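You operate a simulated robot arm through the tools that you are given. There is no shell and no other tool. Be economical: measure what you need, move in short steps, check, and stop when the job is done.

You are at the controls of a simulated two-armed robot. One attempt, no reset.

JOB
Polish the haze off the silver arm rail, then wax it.
Fine: with the grey-handled pad, which goes back. Set down upright: grey-handled pad. A coat counts when it lies all over at full strength: go over it till it gets no stronger. What is to be rubbed or washed off counts as gone when no trace of it is left.
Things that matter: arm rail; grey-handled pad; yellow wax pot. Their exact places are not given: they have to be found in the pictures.

It is judged by the outcome, as a careful person would: the job done as asked, and still so three seconds after it is handed in. It fails if anything else is knocked over, pushed out of place, dropped, spilled or broken.

ROBOT AND FRAMES
Two 7-joint arms with fingered hands on one trunk, on a base that drives. Base frame: it is fixed to the floor where the robot stands at the start and does not move with it; the origin is under the middle of the robot, x ahead of it, y to its left, z up. Units: m, rad, N and s.
The left shoulder is at the start at [0.056, 0.267, 1.24], the right one opposite. Places, roughly: arm rail [0.5, -0.3, 0.9]. Payload 5 kg a hand.
Tool frame (each hand has its own): the origin (TCP) lies between the finger pads and is the grasp point; the fingertips stand 0.052 m ahead of it; z points along the fingers, y is the line along which they close. The gripper opens to 0.176 m. The gripper's body begins 0.061 m behind the TCP. The gripper is a hand of 5 fingers: y runs from the thumb to the fingers, the wrist lies at [-0.026, -0.151, -0.269] in the tool frame, and closing takes about 1.5 s.
Orientation is told as [roll, pitch, yaw] about the base's x, y, z axes, in that order, counted from this pose: with the fingers straight down and the wrist toward the robot, the tool's x, y and z point along [0, 1, 0], [1, 0, 0] and [0, 0, -1] of the base frame.

CONTROLS
- The arms move only by the tool nudge_tool. It takes "left_rows", "right_rows" or both (then of equal length, played together; a hand with none holds still); each is a list that holds one entry, the list of rows, each a list of 7 numbers: the turn, a rotation vector about the base's x, y, z in units of 6 degrees (1.0 is 6 degrees), then the shift along the base's x, y, z in units of 25 mm (1.0 is 25 mm), then the closure in counts, from 0 (fully open) to 255 (shut). In form: [[[wx, wy, wz, dx, dy, dz, grip], ...]]. A call has 1 to 10 rows; each row shifts and turns the commanded pose from where the row before left it. A call with a number of a shift or a turn outside -1 to 1 is refused whole. Rows are played at 5 a second. More than 0.05 m and 0.15 rad between two rows, or a gripper value outside its range, and nothing of the call is played. Where a pose cannot be reached the arm comes as near as it can. A force on the tool above 40 N (or 10 N above the force at the start of the call, whichever is more), or a blocked arm, ends the call early, and 0.2 s more pass. Each finger travels about 0.108 m/s and halts on what it meets, pressing with about 26 N; the grip force reading is that of the motor and also rises with nothing between the fingers. The clock runs only during rows and for 0.2 s after the last one: add rows that do not move to give the fingers time. It gives the time, the measured TCP pose, the force on the tool (base axes), the opening and the grip force at its end, in the units of the frame above (readings bear some noise), with the torque about the TCP (base axes, N m) and any sound that the robot's microphone picked up.
- Cameras (640 x 400 px; columns grow to the right, rows downward): "scene" is now at [0.1346, -0.0376, 1.4644]; the picture's right is [-0.46, -0.89, 0.01], its down [-0.52, 0.26, -0.81] and it looks along [0.72, -0.38, -0.58] (base axes); focal length 250 px, centre (320, 200). "left" rides on the left gripper at [-0.102, -0.142, -0.203] in its tool frame; the picture's right is [-0.79, -0.29, 0.54], its down [0.56, -0.70, 0.44] and it looks along [0.25, 0.65, 0.72] (tool axes); focal length 275 px, centre (320, 200). "right" rides on the right gripper at [0.102, -0.142, -0.203] in its tool frame; the picture's right is [-0.79, 0.29, -0.54], its down [-0.56, -0.70, 0.44] and it looks along [-0.25, 0.65, 0.72] (tool axes); focal length 275 px, centre (320, 200).
- camera(camera): a new picture of that camera. The clock stands still meanwhile.
- slide_trunk(by): slides the trunk up (or, below 0, down) by that many m; the arms and the scene camera ride with it, the base frame stays. It gives what a move gives, with no picture.
- steer(legs): drives the robot by 1 to 6 legs, each [ahead, turn to the left] in m and rad, along the robot's own axes; the way and the turn of a leg run together, so that a leg with both is an arc; at most 1.5 m and 3.142 rad a leg. The arms and the cameras ride along, it lands a little off, and it stops where it bumps. It gives what a move gives.
- hand_shape(shape, hand): the hand has 5 fingers and takes this shape, open, in about a second: jaw (thumb against the fingers, like two jaws); tri (thumb and two fingers); tip (a fingertip pinch); poke (one finger out to press); point (the index stretched); flat (the hand flat); cup (the hand cupped); fist (a fist). The gripper value then closes the fingers along that shape, each until it touches; the sizes above hold for jaw. It gives what a move gives, with no picture.
- head_to(pan, tilt): turns the head with the scene camera to pan (to the left, within 1.396 rad either way) and tilt (down, from -0.506 to 1.204), counted from straight ahead of the robot. It gives what a move gives.
- measure_at(camera, pixels): there is no depth. For up to 12 entries [column, row, z] of the newest picture of that camera ("zoom" is the newest enlarged one), the place [x, y] in the base frame at which the ray of that pixel passes the height z, good to about 0.003 m, but the place of the scene camera against the robot may be out by one fixed shift of up to 0.012 m in any direction. The clock stands still meanwhile.
- inspect(camera, box): a new picture of the part [left, top, right, bottom] of that camera's present view, enlarged. The clock stands still meanwhile.
- job_done(): hands the job in; it is judged then, once.

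Keep the steps short. Do not move on a guess: measure, check each grasp and each placing, and mend mistakes. In all there are 80 turns and 78 pictures (those below and enlarged ones count). Leave the grippers open and the arms clear of the work at the hand-in unless told otherwise, and finish with a single line.

The tools are called after ">>>" by a JSON object that holds its "method" and its "body". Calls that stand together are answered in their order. nudge_tool: Moves the arms, as the interface text tells. Its arguments: {"type":"object","properties":{"left_rows":{"type":"array","items":{"type":"array","items":{"type":"array","items":{"type":"number"}}}},"right_rows":{"type":"array","items":{"type":"array","items":{"type":"array","items":{"type":"number"}}}}},"required":[]} The other tools are called the same way: slide_trunk (by) slides the trunk up or down; hand_shape (shape, hand) gives the hand a shape; steer (legs) drives the base; head_to (pan, tilt) turns the head that bears the scene camera; camera (camera) takes a picture; measure_at (camera, pixels) gives the place at which the rays of pixels pass given heights; inspect (camera, box) takes an enlarged picture of a part of a camera's view; job_done () hands the job in.

At the start:

```text
t: 0.0
left_ee_pos: [0.7552, -0.1132, 1.216]
left_ee_rot: [0.0, 0.002, 0.001]
left_ft_force: [0.2, -1.3, 0.1]
left_moment: [0.0, -0.01, 0.01]
left_grip_width: 0.1756
left_grip_force: 0.1
left_shape: jaw
right_ee_pos: [0.6373, -0.6583, 1.2945]
right_ee_rot: [0.001, 0.0, 0.0]
right_ft_force: [-0.3, 0.0, 0.4]
right_moment: [-0.02, 0.01, 0.0]
right_grip_width: 0.1756
right_grip_force: 0.0
right_shape: jaw
trunk travel left (down, up): [-0.4, 0.401]
robot x, y, heading: [-0.0008, 0.0023, -0.002]
head pan, tilt: [-0.475, 0.607]
```

scene: 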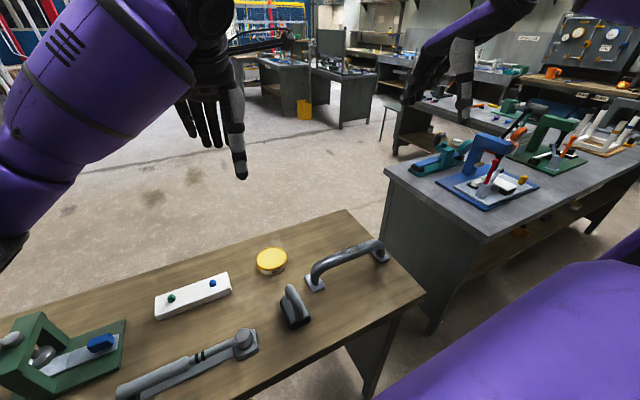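
right: 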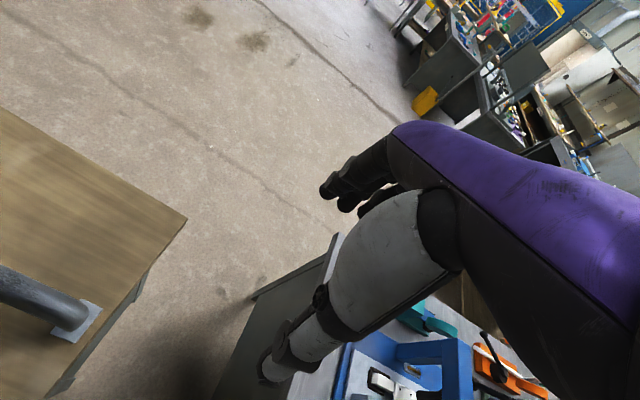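
left: 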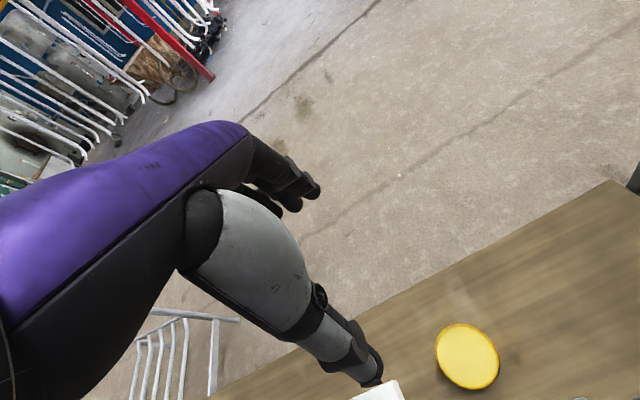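

I see the rail near (345,262), a grey-handled pad near (295,307) and the yellow pot at (271,262). I'll enlarge that part.

>>> {"method": "inspect", "body": {"camera": "scene", "box": [230, 220, 430, 345]}}

>>> {"method": "inspect", "body": {"camera": "scene", "box": [0, 220, 280, 400]}}

```text
3.20 times, centred on (330, 282) of scene
```

zoom: 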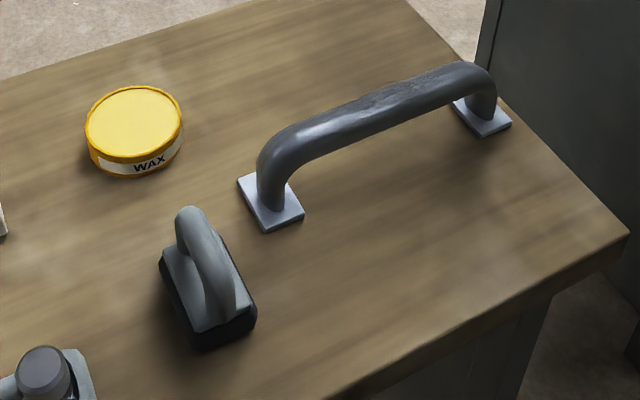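

```text
2.22 times, centred on (140, 310) of scene
```

zoom: 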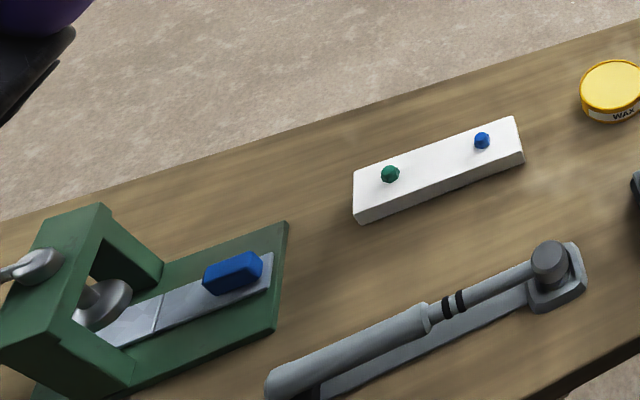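

I'll triangulate the table height using the rail's far foot in both cameras, and the pot in scene and left.

>>> {"method": "measure_at", "body": {"camera": "scene", "pixels": [[380, 258, 0.8], [380, 258, 0.9], [272, 268, 0.8], [272, 268, 0.9], [314, 283, 0.8], [314, 283, 0.9], [427, 292, 0.8], [427, 292, 0.9], [346, 209, 0.8], [346, 209, 0.9]]}}

>>> {"method": "measure_at", "body": {"camera": "right", "pixels": [[75, 320, 0.8], [75, 320, 0.9], [187, 218, 0.8], [187, 218, 0.9]]}}

>>> {"method": "measure_at", "body": {"camera": "left", "pixels": [[467, 357, 0.8], [467, 357, 0.9], [618, 181, 0.8], [618, 181, 0.9]]}}

```text
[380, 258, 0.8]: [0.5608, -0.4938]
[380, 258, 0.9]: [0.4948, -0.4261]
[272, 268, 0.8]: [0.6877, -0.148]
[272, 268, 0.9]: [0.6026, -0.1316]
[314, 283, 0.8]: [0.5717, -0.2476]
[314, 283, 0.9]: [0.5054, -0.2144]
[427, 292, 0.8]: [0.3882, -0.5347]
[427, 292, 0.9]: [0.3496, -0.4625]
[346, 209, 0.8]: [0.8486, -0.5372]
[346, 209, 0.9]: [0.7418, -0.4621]
```

```text
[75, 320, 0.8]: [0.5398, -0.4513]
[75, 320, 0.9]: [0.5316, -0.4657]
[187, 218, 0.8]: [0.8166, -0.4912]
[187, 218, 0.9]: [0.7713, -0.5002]
```

```text
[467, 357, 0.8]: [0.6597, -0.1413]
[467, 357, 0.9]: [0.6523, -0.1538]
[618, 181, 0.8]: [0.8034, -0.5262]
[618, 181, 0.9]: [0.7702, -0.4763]
```

Table top is at about z=0.85. Now I enlarge the pad and the rail to see their shapes and the haze.

>>> {"method": "inspect", "body": {"camera": "scene", "box": [265, 270, 329, 340]}}

>>> {"method": "inspect", "body": {"camera": "scene", "box": [296, 228, 400, 298]}}

```text
5.71 times, centred on (297, 305) of scene
```

zoom: 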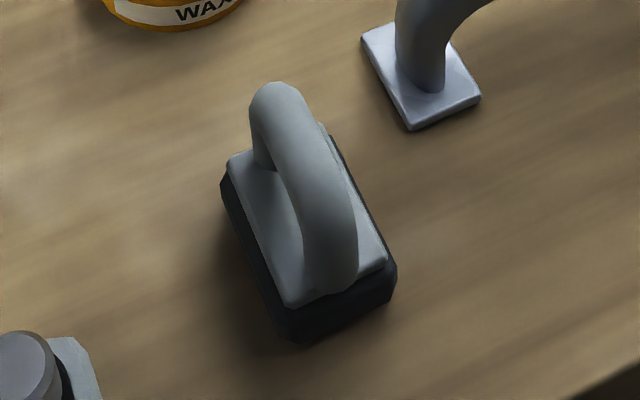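

```text
5.71 times, centred on (348, 263) of scene
```

zoom: 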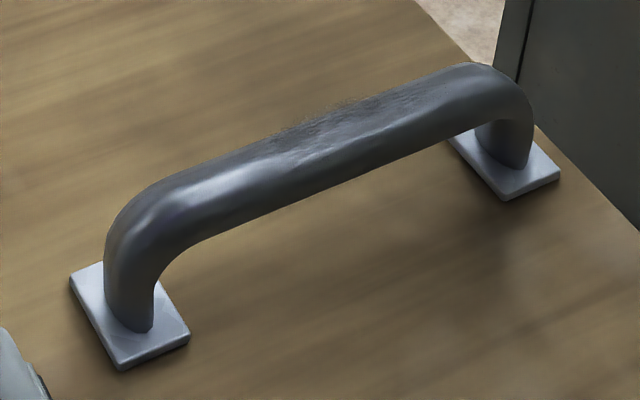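

Now I measure pad corners, handle feet, rail feet, and bar points.

>>> {"method": "measure_at", "body": {"camera": "scene", "pixels": [[291.7, 329.5, 0.852], [310.1, 322.5, 0.852], [310.1, 320, 0.87], [280.5, 306, 0.87], [298.8, 294.5, 0.875], [286.8, 299, 0.88], [298.8, 319.9, 0.88], [289.1, 286, 0.93], [293, 300, 0.93]]}}

>>> {"method": "measure_at", "body": {"camera": "zoom", "pixels": [[130, 315, 0.855], [505, 165, 0.855], [70, 278, 0.855], [188, 335, 0.855], [123, 370, 0.852], [558, 178, 0.855], [500, 200, 0.852], [200, 180, 0.92], [440, 80, 0.92], [320, 195, 0.9], [300, 130, 0.92]]}}

```text
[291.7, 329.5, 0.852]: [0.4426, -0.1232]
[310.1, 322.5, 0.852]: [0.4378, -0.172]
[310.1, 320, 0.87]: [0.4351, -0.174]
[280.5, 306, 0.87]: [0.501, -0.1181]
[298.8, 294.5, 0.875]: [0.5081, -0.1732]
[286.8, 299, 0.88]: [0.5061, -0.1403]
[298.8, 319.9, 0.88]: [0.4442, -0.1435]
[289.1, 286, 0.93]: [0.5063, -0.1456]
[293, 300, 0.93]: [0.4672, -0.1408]
```

```text
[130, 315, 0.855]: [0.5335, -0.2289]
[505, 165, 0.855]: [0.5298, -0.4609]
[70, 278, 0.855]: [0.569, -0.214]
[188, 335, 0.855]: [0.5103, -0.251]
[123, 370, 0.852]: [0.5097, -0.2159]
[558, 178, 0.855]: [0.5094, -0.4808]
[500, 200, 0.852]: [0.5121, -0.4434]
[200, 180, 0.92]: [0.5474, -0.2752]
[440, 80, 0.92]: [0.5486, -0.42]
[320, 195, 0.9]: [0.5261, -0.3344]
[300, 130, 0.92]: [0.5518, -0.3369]
```

Pad: centre about (0.472,-0.146), handle along x, so I need a yaw of 90°. The rail runs along y at x≈0.53, y -0.23 to -0.46. The pad is too near for reach, so I back off 0.2 m.

>>> {"method": "steer", "body": {"legs": [[-0.2, 0.0]]}}

>>> {"method": "nudge_tool", "body": {"left_rows": [[[0, 0, 0, 0, 1, 0, 0], [0, 0, 0, 0, 1, 0, 0], [0, 0, 0, 0, 1, 0, 0], [0, 0, 0, 0, 1, 0, 0], [0, 0, 0, 0, 1, 0, 0], [0, 0, 0, 0, 1, 0, 0], [0, 0, 0, 0, 1, 0, 0], [0, 0, 0, 0, 1, 0, 0], [0, 0, 0, 0, 1, 0, 0], [0, 0, 0, 0, 1, 0, 0]]], "right_rows": [[[0, 0, 1, 0, 0, 0, 0], [0, 0, 1, 0, 0, 0, 0], [0, 0, 1, 0, 0, 0, 0], [0, 0, 1, 0, 0, 0, 0], [0, 0, 1, 0, 0, 0, 0], [0, 0, 1, 0, 0, 0, 0], [0, 0, 1, 0, 0, 0, 0], [0, 0, 1, 0, 0, 0, 0], [0, 0, 1, 0, 0, 0, 0], [0, 0, 1, 0, 0, 0, 0]]]}}

```text
t: 0.6
left_ee_pos: [0.6971, -0.1187, 1.2376]
left_ee_rot: [-0.007, -0.026, -0.009]
left_ft_force: [-9.2, -4.3, -4.5]
left_moment: [0.46, -1.05, 0.28]
left_grip_width: 0.1762
left_grip_force: 0.0
left_shape: jaw
right_ee_pos: [0.5824, -0.6588, 1.3183]
right_ee_rot: [-0.008, -0.033, -0.002]
right_ft_force: [-7.4, -0.2, 6.6]
right_moment: [-0.16, -0.81, -0.14]
right_grip_width: 0.1761
right_grip_force: 0.0
right_shape: jaw
trunk travel left (down, up): [-0.4, 0.401]
robot x, y, heading: [-0.0004, -0.0001, -0.0]
head pan, tilt: [-0.475, 0.607]
stopped in leg 1: the force on the tool passed its limit at 104 N (the readings are from after the stop); the commanded pose is now the measured one
```

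```text
t: 2.8
left_ee_pos: [0.7068, 0.1415, 1.2312]
left_ee_rot: [0.007, -0.014, 0.006]
left_ft_force: [1.4, 1.1, -0.9]
left_moment: [-0.08, 0.08, -0.02]
left_grip_width: 0.1759
left_grip_force: 0.2
left_shape: jaw
right_ee_pos: [0.5899, -0.6581, 1.3121]
right_ee_rot: [-0.006, -0.021, 1.044]
right_ft_force: [0.4, 0.7, 1.0]
right_moment: [-0.24, 0.08, 0.0]
right_grip_width: 0.1757
right_grip_force: 0.0
right_shape: jaw
trunk travel left (down, up): [-0.4, 0.401]
robot x, y, heading: [-0.0015, -0.0009, -0.001]
head pan, tilt: [-0.475, 0.607]
```

The drive stopped with a force spike. I look around before trying again.

>>> {"method": "camera", "body": {"camera": "scene"}}

>>> {"method": "camera", "body": {"camera": "right"}}

```text
70 pictures are left
```

scene: 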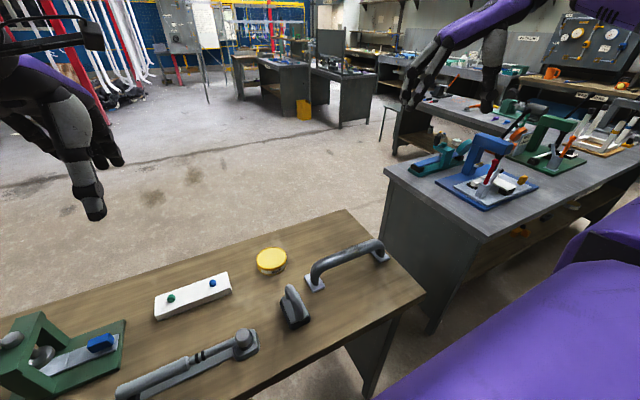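

```text
69 pictures are left
```

right: 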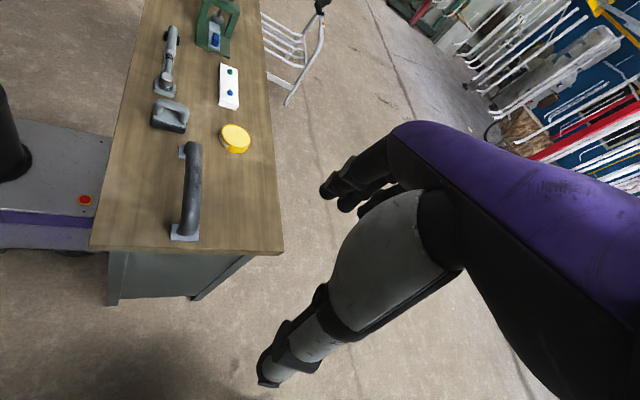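

Nothing touched; it looks like a jerk from starting. I try a small leg.

>>> {"method": "steer", "body": {"legs": [[-0.05, 0.0]]}}

```text
t: 3.9
left_ee_pos: [0.6509, 0.1395, 1.2352]
left_ee_rot: [0.009, -0.017, 0.005]
left_ft_force: [-1.9, -0.5, 1.4]
left_moment: [0.13, -0.25, 0.03]
left_grip_width: 0.1762
left_grip_force: 0.1
left_shape: jaw
right_ee_pos: [0.534, -0.6599, 1.3129]
right_ee_rot: [-0.007, -0.025, 1.042]
right_ft_force: [-2.8, -1.5, 1.6]
right_moment: [0.01, -0.28, -0.07]
right_grip_width: 0.176
right_grip_force: 0.0
right_shape: jaw
trunk travel left (down, up): [-0.4, 0.401]
robot x, y, heading: [-0.0545, -0.0046, -0.003]
head pan, tilt: [-0.475, 0.607]
```

Works with small legs. Three more, and then I finish the yaw.

>>> {"method": "steer", "body": {"legs": [[-0.05, 0.0], [-0.05, 0.0], [-0.05, 0.0]]}}

>>> {"method": "nudge_tool", "body": {"right_rows": [[[0, 0, 1, 0, 1, 0, 0], [0, 0, 1, 0, 1, 0, 0], [0, 0, 1, 0, 1, 0, 0], [0, 0, 1, 0, 1, 0, 0], [0, 0, 1, 0, 1, 0, 0], [0, 0, 0, 0, 1, 0, 0], [0, 0, 0, 0, 1, 0, 0], [0, 0, 0, 0, 1, 0, 0], [0, 0, 0, 0, 1, 0, 0], [0, 0, 0, 0, 1, 0, 0]]]}}

```text
t: 6.1
left_ee_pos: [0.4863, 0.1379, 1.244]
left_ee_rot: [0.001, -0.036, 0.002]
left_ft_force: [-1.3, 0.4, 1.4]
left_moment: [0.0, -0.13, 0.02]
left_grip_width: 0.1759
left_grip_force: 0.1
left_shape: jaw
right_ee_pos: [0.3684, -0.6582, 1.3215]
right_ee_rot: [-0.019, -0.03, 1.044]
right_ft_force: [-2.2, -0.4, 1.1]
right_moment: [-0.07, -0.14, -0.01]
right_grip_width: 0.1758
right_grip_force: 0.0
right_shape: jaw
trunk travel left (down, up): [-0.4, 0.401]
robot x, y, heading: [-0.2025, 0.0012, -0.005]
head pan, tilt: [-0.475, 0.607]
```

```text
t: 8.3
left_ee_pos: [0.4729, 0.1341, 1.2534]
left_ee_rot: [-0.016, -0.054, -0.01]
left_ft_force: [-0.4, 1.4, -1.4]
left_moment: [-0.13, -0.01, -0.01]
left_grip_width: 0.176
left_grip_force: 0.0
left_shape: jaw
right_ee_pos: [0.3528, -0.4058, 1.3262]
right_ee_rot: [-0.031, -0.035, 1.569]
right_ft_force: [-0.7, 1.2, 0.0]
right_moment: [-0.22, 0.0, 0.03]
right_grip_width: 0.1758
right_grip_force: 0.1
right_shape: jaw
trunk travel left (down, up): [-0.4, 0.401]
robot x, y, heading: [-0.2053, -0.0019, -0.001]
head pan, tilt: [-0.475, 0.607]
```

Now I move the right hand above the pad, to z about 1.1, levelling the small tilt.

>>> {"method": "nudge_tool", "body": {"right_rows": [[[0.3, 0.33, 0, 0.47, 1, -0.2, 0], [0, 0, 0, 0.47, 1, -0.4, 0], [0, 0, 0, 0.47, 1, -0.8, 0], [0, 0, 0, 0.47, 1, -0.8, 0], [0, 0, 0, 0.47, 1, -0.8, 0], [0, 0, 0, 0.47, 1, -0.8, 0], [0, 0, 0, 0.47, 1, -0.8, 0], [0, 0, 0, 0.47, 1, -0.8, 0], [0, 0, 0, 0.47, 1, -0.8, 0], [0, 0, 0, 0.47, 1, -0.8, 0]]]}}

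>>> {"method": "head_to", "body": {"pan": -0.3, "tilt": 0.6}}

>>> {"method": "camera", "body": {"camera": "right"}}

>>> {"method": "camera", "body": {"camera": "scene"}}

```text
t: 10.5
left_ee_pos: [0.4746, 0.1327, 1.2509]
left_ee_rot: [-0.017, -0.053, -0.01]
left_ft_force: [1.3, 0.3, -0.9]
left_moment: [-0.15, 0.17, -0.02]
left_grip_width: 0.1759
left_grip_force: 0.1
left_shape: jaw
right_ee_pos: [0.4735, -0.1603, 1.1529]
right_ee_rot: [0.002, -0.066, 1.565]
right_ft_force: [1.1, 0.8, 0.4]
right_moment: [-0.08, 0.2, 0.03]
right_grip_width: 0.1761
right_grip_force: 0.0
right_shape: jaw
trunk travel left (down, up): [-0.4, 0.401]
robot x, y, heading: [-0.2046, -0.0029, -0.004]
head pan, tilt: [-0.475, 0.607]
```

```text
t: 11.2
left_ee_pos: [0.4725, 0.1315, 1.254]
left_ee_rot: [-0.016, -0.057, -0.012]
left_ft_force: [-0.8, 0.0, -0.5]
left_moment: [-0.03, -0.03, -0.01]
left_grip_width: 0.176
left_grip_force: 0.2
left_shape: jaw
right_ee_pos: [0.4708, -0.1609, 1.1544]
right_ee_rot: [0.003, -0.068, 1.566]
right_ft_force: [-0.4, 0.9, -0.3]
right_moment: [-0.01, -0.03, 0.01]
right_grip_width: 0.1759
right_grip_force: 0.0
right_shape: jaw
trunk travel left (down, up): [-0.4, 0.401]
robot x, y, heading: [-0.2043, 0.0, -0.002]
head pan, tilt: [-0.3, 0.6]
```

```text
68 pictures are left
```

right: 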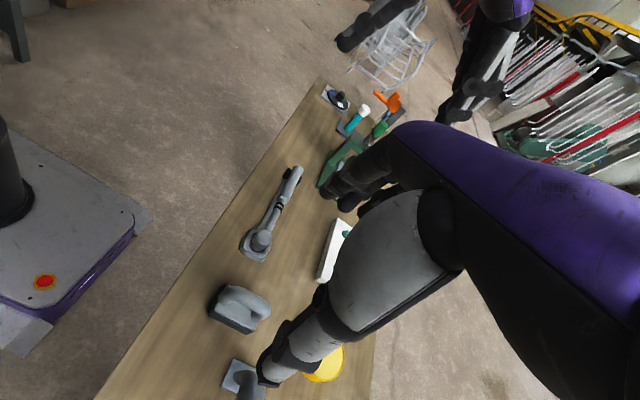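

```text
67 pictures are left
```

scene: 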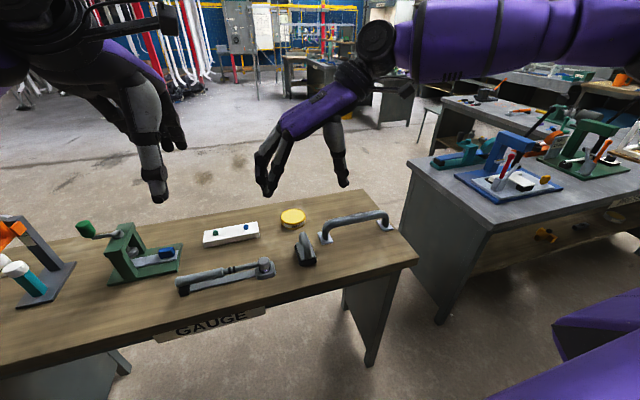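

The hand is over the pad. I enlarge the pad from the right camera and measure its place there.

>>> {"method": "inspect", "body": {"camera": "right", "box": [190, 270, 300, 339]}}

>>> {"method": "inspect", "body": {"camera": "scene", "box": [265, 200, 345, 275]}}

```text
5.80 times, centred on (245, 304) of right
```

zoom: 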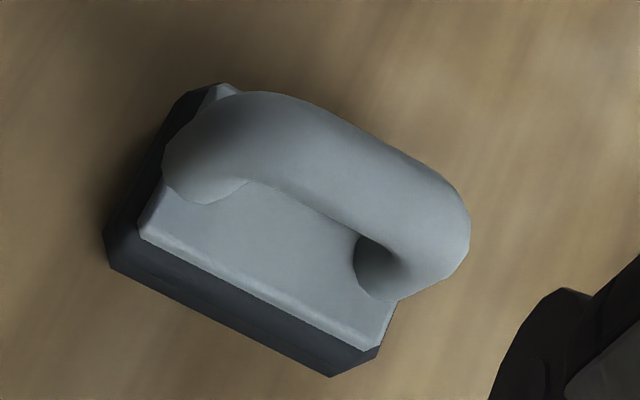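

```text
5.33 times, centred on (305, 238) of scene
```

zoom: 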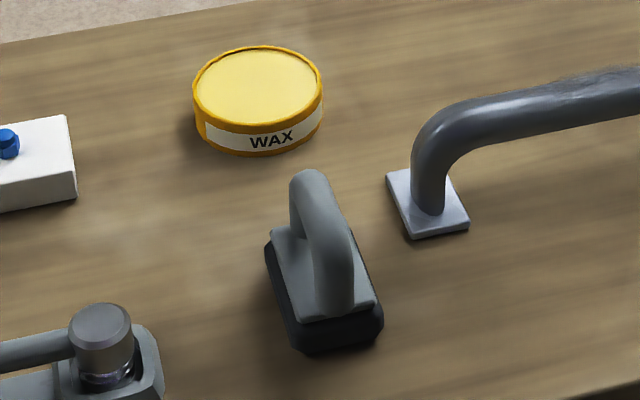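

>>> {"method": "measure_at", "body": {"camera": "right", "pixels": [[208.4, 314.7, 0.852], [246.7, 334.5, 0.852], [214, 310, 0.88], [254.5, 330, 0.88], [229.5, 284, 0.88], [246.7, 298, 0.92], [226, 293, 0.92], [264, 309, 0.92], [246.7, 298, 0.9]]}}

>>> {"method": "measure_at", "body": {"camera": "zoom", "pixels": [[300, 352, 0.852], [382, 335, 0.852], [310, 320, 0.88], [378, 297, 0.88], [272, 228, 0.88], [340, 250, 0.92], [310, 180, 0.92], [258, 90, 0.88], [258, 150, 0.852], [197, 95, 0.88], [322, 92, 0.88]]}}

```text
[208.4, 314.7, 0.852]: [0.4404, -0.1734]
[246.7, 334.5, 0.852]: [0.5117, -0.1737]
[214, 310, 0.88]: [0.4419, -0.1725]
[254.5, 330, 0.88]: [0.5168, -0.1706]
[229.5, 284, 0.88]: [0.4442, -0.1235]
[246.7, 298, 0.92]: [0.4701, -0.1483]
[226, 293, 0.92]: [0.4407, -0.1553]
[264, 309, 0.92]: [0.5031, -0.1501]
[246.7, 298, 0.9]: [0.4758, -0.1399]
```

```text
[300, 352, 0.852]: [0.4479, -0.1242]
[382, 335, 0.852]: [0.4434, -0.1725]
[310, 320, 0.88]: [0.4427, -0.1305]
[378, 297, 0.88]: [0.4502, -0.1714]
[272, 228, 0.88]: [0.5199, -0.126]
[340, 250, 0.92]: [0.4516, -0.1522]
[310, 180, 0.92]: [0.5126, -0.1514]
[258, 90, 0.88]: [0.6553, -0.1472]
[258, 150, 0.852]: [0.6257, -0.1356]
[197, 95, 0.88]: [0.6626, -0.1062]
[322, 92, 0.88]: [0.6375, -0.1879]
```

Pad centre (0.476,-0.149), handle top about 0.92. I part-close the hand to clear the neighbours, level it, and go down to z 1.02.

>>> {"method": "nudge_tool", "body": {"right_rows": [[[-0.65, 0, 0, 0.2, 0.48, 0, 60], [0, 0, 0, 0, 0, -0.9, 110], [0, 0, 0, 0, 0, -0.9, 120], [0, 0, 0, 0, 0, -0.9, 120], [0, 0, 0, 0, 0, -0.9, 120], [0, 0, 0, 0, 0, -0.9, 120], [0, 0, 0, 0, 0, -0.9, 120], [0, 0, 0, 0, 0, 0, 120]]]}}

>>> {"method": "camera", "body": {"camera": "right"}}

>>> {"method": "inspect", "body": {"camera": "scene", "box": [225, 140, 385, 290]}}

```text
t: 13.0
left_ee_pos: [0.4726, 0.1314, 1.2528]
left_ee_rot: [-0.015, -0.057, -0.013]
left_ft_force: [-0.8, 0.1, 1.2]
left_moment: [0.03, -0.07, 0.02]
left_grip_width: 0.1757
left_grip_force: 0.0
left_shape: jaw
right_ee_pos: [0.4739, -0.1457, 1.0193]
right_ee_rot: [0.003, 0.0, 1.568]
right_ft_force: [-0.4, -0.4, -0.7]
right_moment: [-0.01, -0.07, -0.04]
right_grip_width: 0.0937
right_grip_force: 0.0
right_shape: jaw
trunk travel left (down, up): [-0.4, 0.401]
robot x, y, heading: [-0.2066, 0.0031, -0.004]
head pan, tilt: [-0.3, 0.6]
```

```text
64 pictures are left
```

right: 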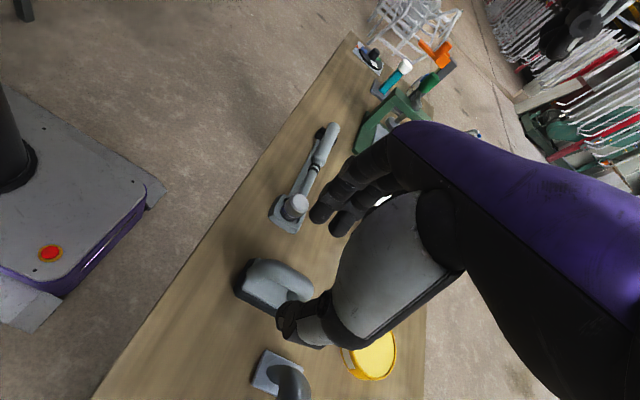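

```text
2.67 times, centred on (305, 215) of scene
```

zoom: 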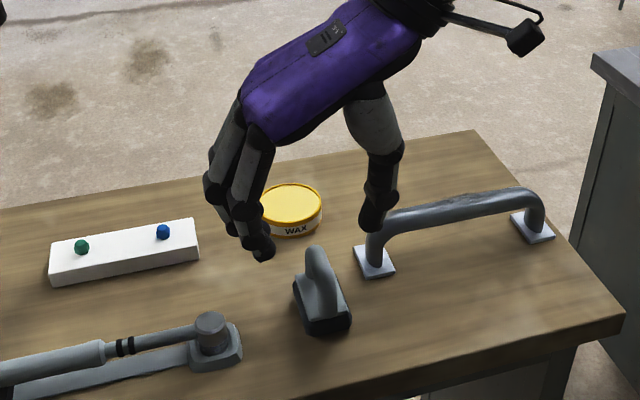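

Aligned: the handle lies between thumb and fingers. I lower to z≈0.94 and check.

>>> {"method": "nudge_tool", "body": {"right_rows": [[[0, 0, 0, 0.05, -0.12, -0.8, 120], [0, 0, 0, 0, 0, -0.8, 120], [0, 0, 0, 0, 0, -0.8, 120], [0, 0, 0, 0, 0, -0.6, 120], [0, 0, 0, 0, 0, 0, 120]]]}}

>>> {"method": "inspect", "body": {"camera": "scene", "box": [245, 160, 365, 285]}}

>>> {"method": "inspect", "body": {"camera": "right", "box": [200, 160, 400, 300]}}

```text
t: 14.2
left_ee_pos: [0.4725, 0.1311, 1.2533]
left_ee_rot: [-0.018, -0.053, -0.012]
left_ft_force: [-1.1, -0.4, 0.8]
left_moment: [0.02, -0.02, 0.01]
left_grip_width: 0.1759
left_grip_force: 0.1
left_shape: jaw
right_ee_pos: [0.4773, -0.1499, 0.9433]
right_ee_rot: [0.001, -0.002, 1.568]
right_ft_force: [0.1, -0.6, -0.7]
right_moment: [0.05, 0.0, 0.01]
right_grip_width: 0.0936
right_grip_force: 0.1
right_shape: jaw
trunk travel left (down, up): [-0.4, 0.401]
robot x, y, heading: [-0.2024, -0.004, 0.0]
head pan, tilt: [-0.3, 0.6]
```

```text
3.20 times, centred on (305, 222) of scene
```

zoom: 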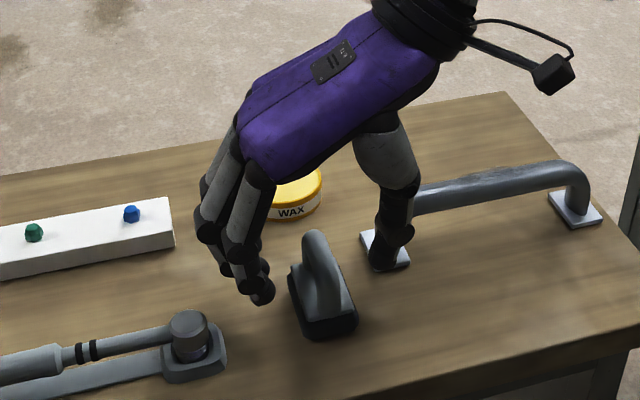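

```text
2.86 times, centred on (300, 230) of right
```

zoom: 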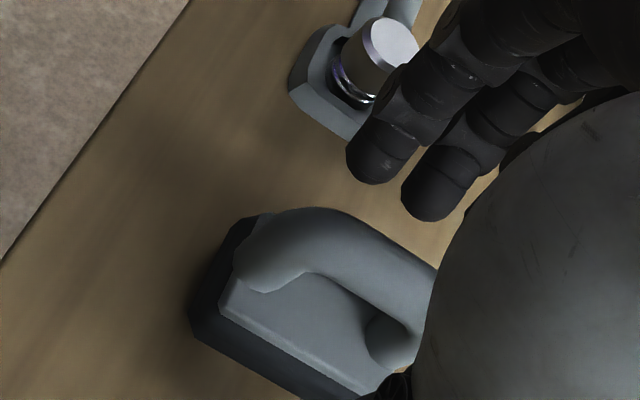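

The hand may sit too far along +x. I measure the finger and thumb tips at z≈0.893.

>>> {"method": "measure_at", "body": {"camera": "right", "pixels": [[317, 219, 0.893], [337, 231, 0.893], [335, 287, 0.893], [317, 219, 0.91], [337, 231, 0.91]]}}

>>> {"method": "measure_at", "body": {"camera": "scene", "pixels": [[287, 252, 0.893], [281, 246, 0.893], [325, 243, 0.893], [287, 252, 0.91], [325, 243, 0.91]]}}

>>> {"method": "camera", "body": {"camera": "right"}}

```text
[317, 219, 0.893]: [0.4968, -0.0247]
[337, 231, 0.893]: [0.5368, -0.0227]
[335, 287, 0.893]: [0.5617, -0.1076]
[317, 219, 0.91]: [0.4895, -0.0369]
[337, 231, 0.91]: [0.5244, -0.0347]
```

```text
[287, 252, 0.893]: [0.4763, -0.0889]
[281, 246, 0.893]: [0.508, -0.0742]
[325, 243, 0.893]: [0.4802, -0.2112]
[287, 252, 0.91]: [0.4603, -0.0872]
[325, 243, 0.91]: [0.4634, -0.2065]
```

```text
60 pictures are left
```

right: 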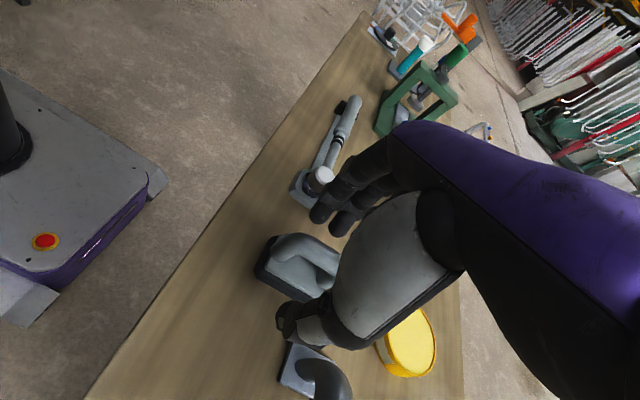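

Projecting the thumb tip (287,320) agrees with x≈0.477, so the thumb is centred on the handle. I close now.

>>> {"method": "nudge_tool", "body": {"right_rows": [[[0, 0, 0, 0, 0, 0, 160], [0, 0, 0, 0, 0, 0, 200], [0, 0, 0, 0, 0, 0, 230], [0, 0, 0, 0, 0, 0, 255], [0, 0, 0, 0, 0, 0, 255], [0, 0, 0, 0, 0, 0, 255], [0, 0, 0, 0, 0, 0, 255], [0, 0, 0, 0, 0, 0, 255]]]}}

>>> {"method": "inspect", "body": {"camera": "scene", "box": [245, 160, 365, 285]}}

>>> {"method": "inspect", "body": {"camera": "right", "box": [200, 200, 400, 340]}}

```text
t: 16.0
left_ee_pos: [0.4744, 0.1314, 1.2529]
left_ee_rot: [-0.016, -0.055, -0.012]
left_ft_force: [0.0, 0.3, 0.3]
left_moment: [0.06, 0.01, 0.01]
left_grip_width: 0.1758
left_grip_force: 0.0
left_shape: jaw
right_ee_pos: [0.4778, -0.1502, 0.9436]
right_ee_rot: [0.003, -0.001, 1.566]
right_ft_force: [0.1, 0.4, -1.1]
right_moment: [-0.02, 0.01, -0.01]
right_grip_width: 0.0071
right_grip_force: 25.8
right_shape: jaw
trunk travel left (down, up): [-0.4, 0.401]
robot x, y, heading: [-0.2029, -0.003, -0.001]
head pan, tilt: [-0.3, 0.6]
```

```text
3.20 times, centred on (305, 222) of scene
```

zoom: 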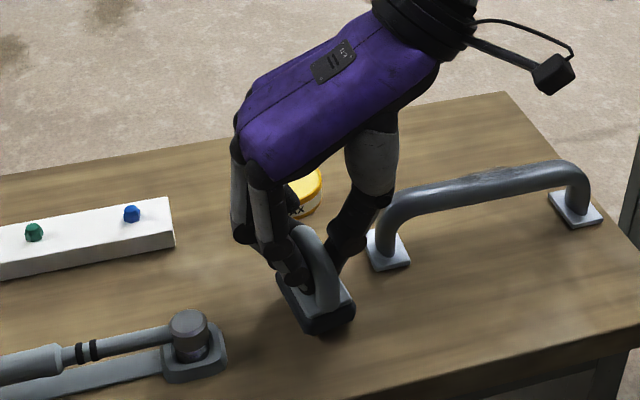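

```text
2.86 times, centred on (300, 270) of right
```

zoom: 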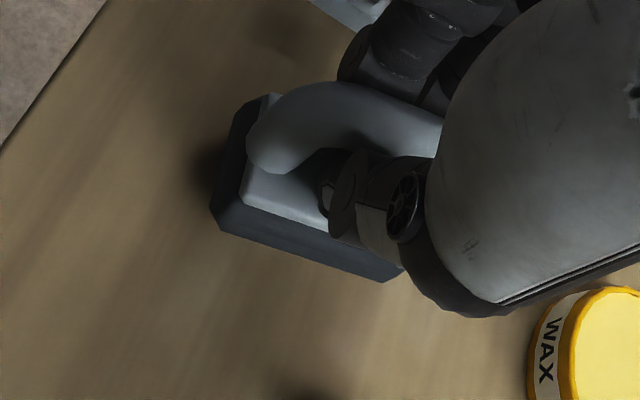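

Both sides touch the handle (width 0.007, a bit narrow). I test-lift by 30 mm; the set-down pose to remember is TCP (0.4775,-0.150,0.9435).

>>> {"method": "nudge_tool", "body": {"right_rows": [[[0, 0, 0, 0, 0, 0.4, 255], [0, 0, 0, 0, 0, 0.8, 255], [0, 0, 0, 0, 0, 0, 255]]]}}

>>> {"method": "inspect", "body": {"camera": "scene", "box": [245, 160, 365, 285]}}

>>> {"method": "inspect", "body": {"camera": "right", "box": [200, 200, 400, 340]}}

```text
t: 16.8
left_ee_pos: [0.4745, 0.1296, 1.2535]
left_ee_rot: [-0.015, -0.055, -0.013]
left_ft_force: [1.2, 0.2, -0.6]
left_moment: [0.01, 0.05, -0.01]
left_grip_width: 0.1759
left_grip_force: 0.0
left_shape: jaw
right_ee_pos: [0.4768, -0.1503, 0.9728]
right_ee_rot: [0.005, 0.0, 1.564]
right_ft_force: [0.0, -0.6, -1.5]
right_moment: [0.0, 0.05, 0.01]
right_grip_width: 0.007
right_grip_force: 26.5
right_shape: jaw
trunk travel left (down, up): [-0.4, 0.401]
robot x, y, heading: [-0.2044, -0.0013, -0.004]
head pan, tilt: [-0.3, 0.6]
```

```text
3.20 times, centred on (305, 222) of scene
```

zoom: 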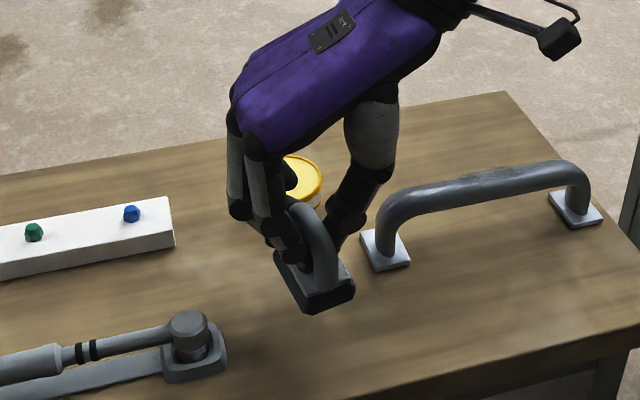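

```text
2.86 times, centred on (300, 270) of right
```

zoom: 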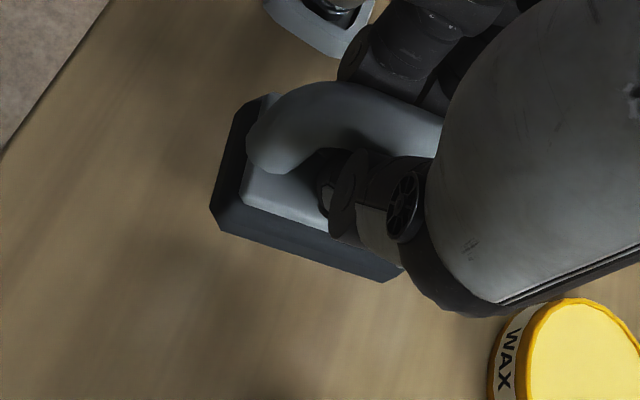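

The pad is held firm and level; its sole is 0.0935 m under the TCP. The rail's bar: axis x≈0.533, top z≈0.934. I lift and carry over the middle of the bar.

>>> {"method": "nudge_tool", "body": {"right_rows": [[[0, 0, 0, 0, 0, 1, 255], [0, 0, 0, 0, 0, 1, 255], [0, 0, 0, 0, 0, 1, 255], [0, 0, 0, 0, 0, 1, 255], [0, 0, 0, 0.6, -1, 0, 255], [0, 0, 0, 0.6, -1, 0, 255], [0, 0, 0, 0.6, -1, 0, 255], [0, 0, 0, 0.5, -1, 0, 255], [0, 0, 0, 0, -1, 0, 255], [0, 0, 0, 0, -1, 0, 255]]]}}

>>> {"method": "nudge_tool", "body": {"right_rows": [[[0, 0, 0, 0, -1, 0, 255], [0, 0, 0, 0, -0.8, 0, 255], [0, 0, 0, 0, 0, -0.4, 255], [0, 0, 0, 0, 0, 0, 255]]]}}

>>> {"method": "inspect", "body": {"camera": "scene", "box": [285, 130, 445, 270]}}

>>> {"method": "camera", "body": {"camera": "right"}}

```text
t: 19.0
left_ee_pos: [0.4731, 0.1317, 1.2524]
left_ee_rot: [-0.014, -0.055, -0.013]
left_ft_force: [0.0, 0.3, -1.0]
left_moment: [0.05, 0.02, 0.01]
left_grip_width: 0.1757
left_grip_force: 0.1
left_shape: jaw
right_ee_pos: [0.5348, -0.299, 1.0719]
right_ee_rot: [0.004, -0.001, 1.569]
right_ft_force: [0.5, -0.3, -1.3]
right_moment: [0.02, 0.03, 0.02]
right_grip_width: 0.0073
right_grip_force: 25.9
right_shape: jaw
trunk travel left (down, up): [-0.4, 0.401]
robot x, y, heading: [-0.2032, -0.0003, -0.005]
head pan, tilt: [-0.3, 0.6]
```

```text
t: 20.0
left_ee_pos: [0.4741, 0.1322, 1.253]
left_ee_rot: [-0.015, -0.055, -0.009]
left_ft_force: [-0.1, 1.1, 0.7]
left_moment: [-0.09, -0.04, 0.02]
left_grip_width: 0.1758
left_grip_force: 0.1
left_shape: jaw
right_ee_pos: [0.5337, -0.3438, 1.0645]
right_ee_rot: [0.002, 0.0, 1.568]
right_ft_force: [0.6, 0.5, -0.8]
right_moment: [-0.1, -0.05, 0.01]
right_grip_width: 0.0073
right_grip_force: 26.0
right_shape: jaw
trunk travel left (down, up): [-0.4, 0.401]
robot x, y, heading: [-0.2013, -0.0005, -0.003]
head pan, tilt: [-0.3, 0.6]
```

```text
2.86 times, centred on (365, 200) of scene
```

zoom: 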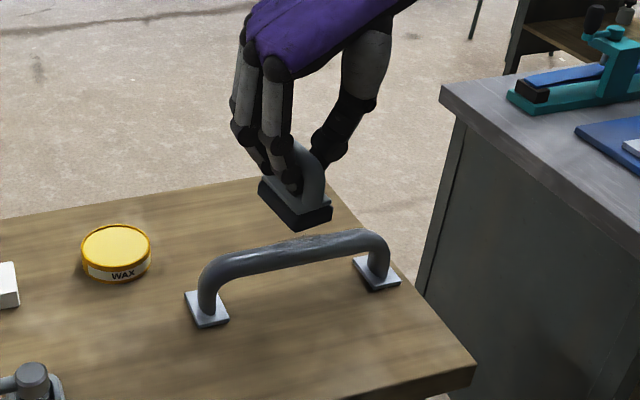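

```text
54 pictures are left
```

right: 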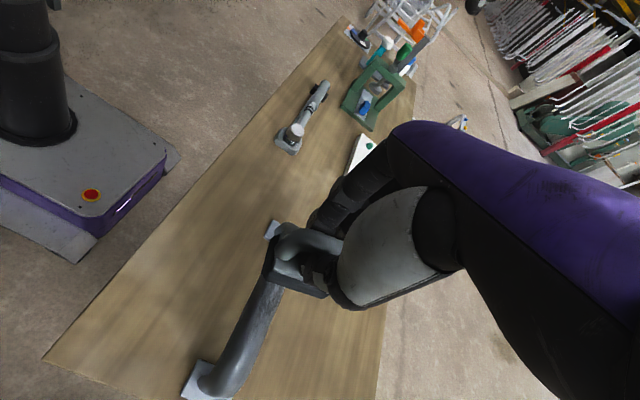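

I enlarge the rail to see the haze better.

>>> {"method": "inspect", "body": {"camera": "right", "box": [180, 270, 340, 399]}}

>>> {"method": "inspect", "body": {"camera": "scene", "box": [345, 200, 435, 256]}}

```text
3.10 times, centred on (260, 334) of right
```

zoom: 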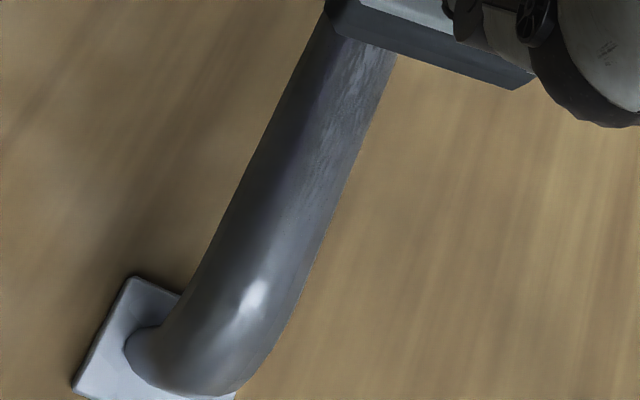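

```text
7.11 times, centred on (390, 228) of scene
```

zoom: 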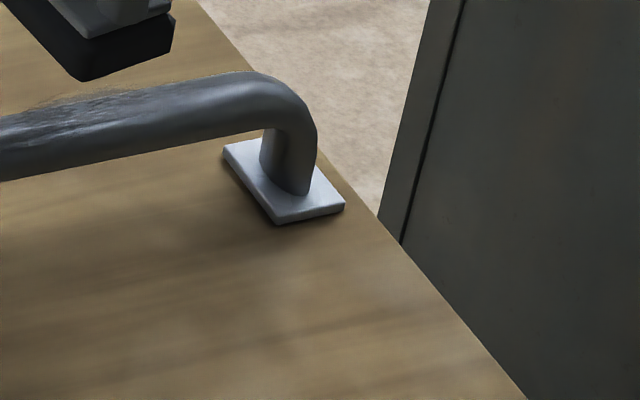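

The haze is a rough patch along the top and far side of the bar's middle. I lower the pad gently to find contact.

>>> {"method": "nudge_tool", "body": {"right_rows": [[[0, 0, 0, 0.05, 0, -0.4, 255], [0, 0, 0, 0, 0, -0.4, 255], [0, 0, 0, 0, 0, -0.3, 255], [0, 0, 0, 0, 0, -0.1, 255], [0, 0, 0, 0, 0, -0.1, 255], [0, 0, 0, 0, 0, 0, 255]]]}}

```text
t: 21.4
left_ee_pos: [0.4729, 0.1308, 1.2532]
left_ee_rot: [-0.015, -0.054, -0.013]
left_ft_force: [0.0, -0.1, -0.4]
left_moment: [0.0, -0.02, -0.01]
left_grip_width: 0.1758
left_grip_force: 0.1
left_shape: jaw
right_ee_pos: [0.5358, -0.3437, 1.0284]
right_ee_rot: [0.003, 0.002, 1.566]
right_ft_force: [-0.1, 0.5, -1.1]
right_moment: [-0.02, -0.04, 0.03]
right_grip_width: 0.0075
right_grip_force: 25.9
right_shape: jaw
trunk travel left (down, up): [-0.4, 0.401]
robot x, y, heading: [-0.2053, -0.0027, -0.003]
head pan, tilt: [-0.3, 0.6]
```

No contact yet at z 1.028. I go on in 2 mm steps.

>>> {"method": "nudge_tool", "body": {"right_rows": [[[0, 0, 0, 0, 0, -0.08, 255], [0, 0, 0, 0, 0, -0.08, 255], [0, 0, 0, 0, 0, -0.08, 255], [0, 0, 0, 0, 0, 0, 255]]]}}

>>> {"method": "inspect", "body": {"camera": "scene", "box": [325, 180, 415, 236]}}

```text
t: 22.4
left_ee_pos: [0.4725, 0.1314, 1.2538]
left_ee_rot: [-0.014, -0.054, -0.013]
left_ft_force: [-0.2, 0.3, 1.6]
left_moment: [-0.02, 0.0, 0.03]
left_grip_width: 0.1759
left_grip_force: 0.0
left_shape: jaw
right_ee_pos: [0.5349, -0.3448, 1.0242]
right_ee_rot: [0.002, 0.001, 1.568]
right_ft_force: [-0.1, 0.3, -0.7]
right_moment: [-0.01, 0.0, -0.01]
right_grip_width: 0.0074
right_grip_force: 25.6
right_shape: jaw
trunk travel left (down, up): [-0.4, 0.401]
robot x, y, heading: [-0.204, 0.0003, -0.001]
head pan, tilt: [-0.3, 0.6]
```

```text
7.11 times, centred on (370, 208) of scene
```

zoom: 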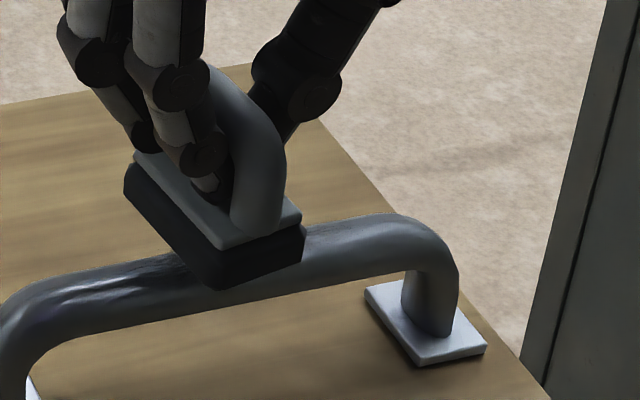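

Close but no force yet. I continue down.

>>> {"method": "nudge_tool", "body": {"right_rows": [[[0, 0, 0, 0, 0, -0.08, 255], [0, 0, 0, 0, 0, -0.08, 255], [0, 0, 0, 0, 0, -0.08, 255], [0, 0, 0, 0, 0, 0, 255]]]}}

```text
t: 23.4
left_ee_pos: [0.4728, 0.1325, 1.2538]
left_ee_rot: [-0.016, -0.056, -0.012]
left_ft_force: [-0.1, -0.1, -0.9]
left_moment: [-0.01, 0.0, -0.02]
left_grip_width: 0.176
left_grip_force: 0.1
left_shape: jaw
right_ee_pos: [0.5352, -0.3449, 1.0177]
right_ee_rot: [0.004, 0.0, 1.565]
right_ft_force: [-0.4, -0.1, -0.8]
right_moment: [-0.05, -0.01, 0.0]
right_grip_width: 0.0076
right_grip_force: 26.2
right_shape: jaw
trunk travel left (down, up): [-0.4, 0.401]
robot x, y, heading: [-0.2046, 0.0003, -0.006]
head pan, tilt: [-0.3, 0.6]
```

>>> {"method": "nudge_tool", "body": {"right_rows": [[[0, 0, 0, 0, 0, -0.08, 255], [0, 0, 0, 0, 0, -0.08, 255], [0, 0, 0, 0, 0, -0.08, 255], [0, 0, 0, 0, 0, 0, 255]]]}}

>>> {"method": "inspect", "body": {"camera": "scene", "box": [325, 180, 415, 236]}}

```text
t: 24.4
left_ee_pos: [0.4729, 0.1303, 1.2533]
left_ee_rot: [-0.016, -0.054, -0.011]
left_ft_force: [0.0, -0.7, 0.3]
left_moment: [0.01, -0.04, 0.0]
left_grip_width: 0.1758
left_grip_force: 0.1
left_shape: jaw
right_ee_pos: [0.536, -0.3447, 1.013]
right_ee_rot: [0.003, 0.001, 1.566]
right_ft_force: [-0.4, 0.9, -1.3]
right_moment: [0.01, -0.01, 0.01]
right_grip_width: 0.0074
right_grip_force: 25.6
right_shape: jaw
trunk travel left (down, up): [-0.4, 0.401]
robot x, y, heading: [-0.2028, -0.0005, -0.005]
head pan, tilt: [-0.3, 0.6]
```

```text
7.11 times, centred on (370, 208) of scene
```

zoom: 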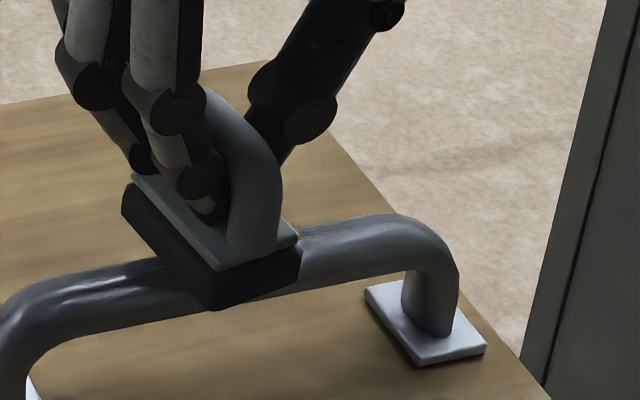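

>>> {"method": "nudge_tool", "body": {"right_rows": [[[0, 0, 0, 0, 0, -0.08, 255], [0, 0, 0, 0, 0, -0.08, 255], [0, 0, 0, 0, 0, 0, 255]]]}}

>>> {"method": "inspect", "body": {"camera": "right", "box": [180, 230, 340, 330]}}

```text
t: 25.2
left_ee_pos: [0.4722, 0.1322, 1.2527]
left_ee_rot: [-0.015, -0.055, -0.011]
left_ft_force: [-0.3, 0.0, 0.5]
left_moment: [0.0, 0.02, 0.03]
left_grip_width: 0.1758
left_grip_force: 0.0
left_shape: jaw
right_ee_pos: [0.5368, -0.3439, 1.0087]
right_ee_rot: [0.002, -0.001, 1.566]
right_ft_force: [1.2, -0.6, 9.9]
right_moment: [0.16, 0.08, -0.01]
right_grip_width: 0.0072
right_grip_force: 25.8
right_shape: jaw
trunk travel left (down, up): [-0.4, 0.401]
robot x, y, heading: [-0.2074, -0.0015, -0.002]
head pan, tilt: [-0.3, 0.6]
```

```text
4.00 times, centred on (260, 280) of right
```

zoom: 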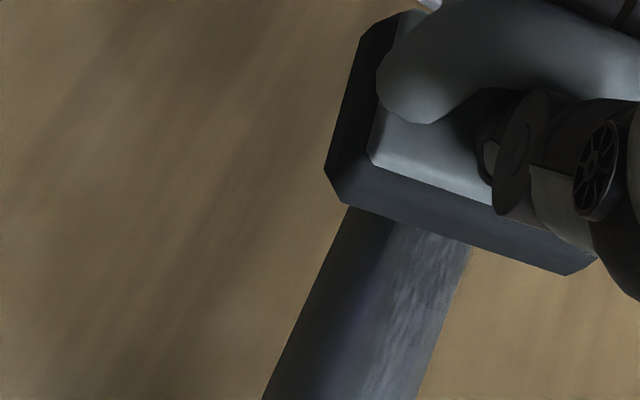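

Contact with 10 N at TCP z 1.009, so the bar top is at 0.915. I rub back and forth along y.

>>> {"method": "nudge_tool", "body": {"right_rows": [[[0, 0, 0, 0, 0.8, 0, 255], [0, 0, 0, 0, 1, 0, 255], [0, 0, 0, 0, 1, 0, 255], [0, 0, 0, 0, -1, 0, 255], [0, 0, 0, 0, -1, 0, 255], [0, 0, 0, 0, -1, 0, 255], [0, 0, 0, 0, -1, 0, 255], [0, 0, 0, 0, -1, 0, 255], [0, 0, 0, 0, -1, 0, 255], [0, 0, 0, 0, 0, 0, 255]]]}}

>>> {"method": "nudge_tool", "body": {"right_rows": [[[0, 0, 0, 0, 1, 0, 255], [0, 0, 0, 0, 1, 0, 255], [0, 0, 0, 0, 1, 0, 255], [0, 0, 0, 0, 1, 0, 255], [0, 0, 0, 0, 1, 0, 255], [0, 0, 0, 0, 1, 0, 255], [0, 0, 0, 0, 0, 0, 255]]]}}

>>> {"method": "inspect", "body": {"camera": "right", "box": [180, 230, 340, 399]}}

>>> {"method": "inspect", "body": {"camera": "scene", "box": [310, 190, 400, 246]}}

```text
t: 27.4
left_ee_pos: [0.4731, 0.1327, 1.2521]
left_ee_rot: [-0.017, -0.053, -0.011]
left_ft_force: [0.1, 0.4, 0.2]
left_moment: [-0.05, 0.04, 0.0]
left_grip_width: 0.1761
left_grip_force: 0.1
left_shape: jaw
right_ee_pos: [0.536, -0.4247, 1.0082]
right_ee_rot: [0.003, 0.001, 1.567]
right_ft_force: [0.9, 1.2, -0.2]
right_moment: [0.04, 0.06, -0.02]
right_grip_width: 0.0073
right_grip_force: 26.0
right_shape: jaw
trunk travel left (down, up): [-0.4, 0.401]
robot x, y, heading: [-0.1995, -0.0021, -0.002]
head pan, tilt: [-0.3, 0.6]
```

```text
t: 29.0
left_ee_pos: [0.4734, 0.1315, 1.2537]
left_ee_rot: [-0.015, -0.055, -0.012]
left_ft_force: [0.0, -0.7, -0.5]
left_moment: [0.09, -0.02, 0.04]
left_grip_width: 0.1758
left_grip_force: 0.0
left_shape: jaw
right_ee_pos: [0.5348, -0.2733, 1.0097]
right_ee_rot: [0.003, -0.001, 1.566]
right_ft_force: [-0.2, 0.0, -0.8]
right_moment: [0.05, 0.02, 0.0]
right_grip_width: 0.0077
right_grip_force: 25.6
right_shape: jaw
trunk travel left (down, up): [-0.4, 0.401]
robot x, y, heading: [-0.1991, 0.0, -0.005]
head pan, tilt: [-0.3, 0.6]
```

```text
2.37 times, centred on (260, 314) of right
```

zoom: 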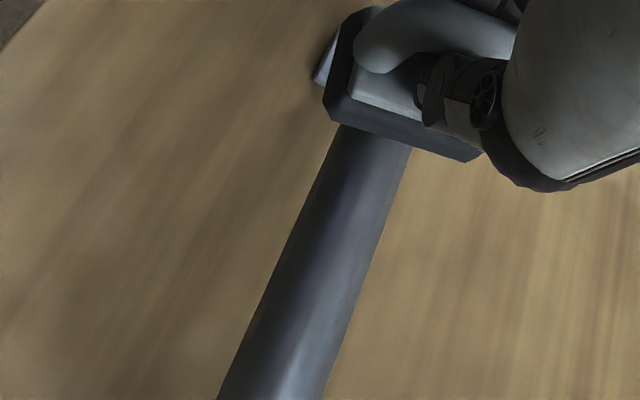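

```text
7.11 times, centred on (355, 218) of scene
```

zoom: 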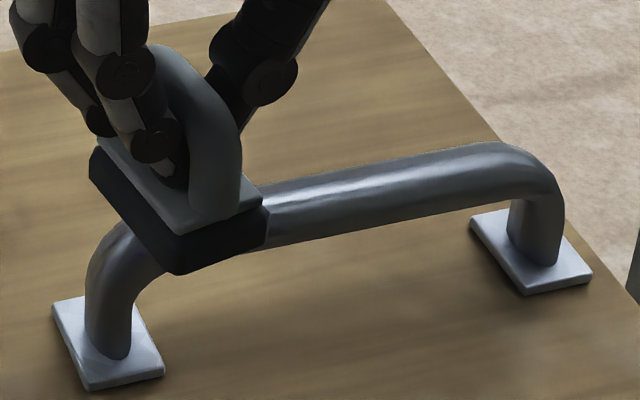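

The haze looks almost wiped off. Force dropped off at the ends, so I press 2 mm lower and stroke once more each way.

>>> {"method": "nudge_tool", "body": {"right_rows": [[[0, 0, 0, 0, 0, -0.08, 255], [0, 0, 0, 0, -1, 0, 255], [0, 0, 0, 0, -1, 0, 255], [0, 0, 0, 0, -1, 0, 255], [0, 0, 0, 0, -1, 0, 255], [0, 0, 0, 0, -1, 0, 255], [0, 0, 0, 0, -1, 0, 255], [0, 0, 0, 0, 0, 0, 255]]]}}

>>> {"method": "nudge_tool", "body": {"right_rows": [[[0, 1, 0, 0.46, 0, 0, 255], [0, 1, 0, 0.46, 0, -0.05, 255], [0, 0, 0, 0, 1, 0, 255], [0, 0, 0, 0, 1, 0, 255], [0, 0, 0, 0, 1, 0, 255], [0, 0, 0, 0, 1, 0, 255], [0, 0, 0, 0, 1, 0, 255], [0, 0, 0, 0, 1, 0, 255], [0, 0, 0, 0, 0, 0, 255]]]}}

```text
t: 30.8
left_ee_pos: [0.4723, 0.1339, 1.2541]
left_ee_rot: [-0.015, -0.055, -0.011]
left_ft_force: [0.7, -0.2, 0.7]
left_moment: [-0.04, 0.02, -0.02]
left_grip_width: 0.1758
left_grip_force: 0.1
left_shape: jaw
right_ee_pos: [0.5337, -0.4245, 1.0066]
right_ee_rot: [0.001, 0.0, 1.566]
right_ft_force: [1.2, 0.5, 17.1]
right_moment: [0.51, 0.33, -0.02]
right_grip_width: 0.0075
right_grip_force: 25.9
right_shape: jaw
trunk travel left (down, up): [-0.4, 0.401]
robot x, y, heading: [-0.2026, -0.001, 0.002]
head pan, tilt: [-0.3, 0.6]
```

```text
t: 32.8
left_ee_pos: [0.4721, 0.1315, 1.2533]
left_ee_rot: [-0.016, -0.056, -0.011]
left_ft_force: [-0.6, -0.8, -0.4]
left_moment: [0.05, 0.02, -0.01]
left_grip_width: 0.176
left_grip_force: 0.1
left_shape: jaw
right_ee_pos: [0.5563, -0.2718, 1.0073]
right_ee_rot: [0.212, -0.001, 1.566]
right_ft_force: [1.1, 0.0, 29.1]
right_moment: [0.36, -0.19, -0.12]
right_grip_width: 0.0083
right_grip_force: 25.8
right_shape: jaw
trunk travel left (down, up): [-0.4, 0.401]
robot x, y, heading: [-0.2025, -0.0016, 0.001]
head pan, tilt: [-0.3, 0.6]
```

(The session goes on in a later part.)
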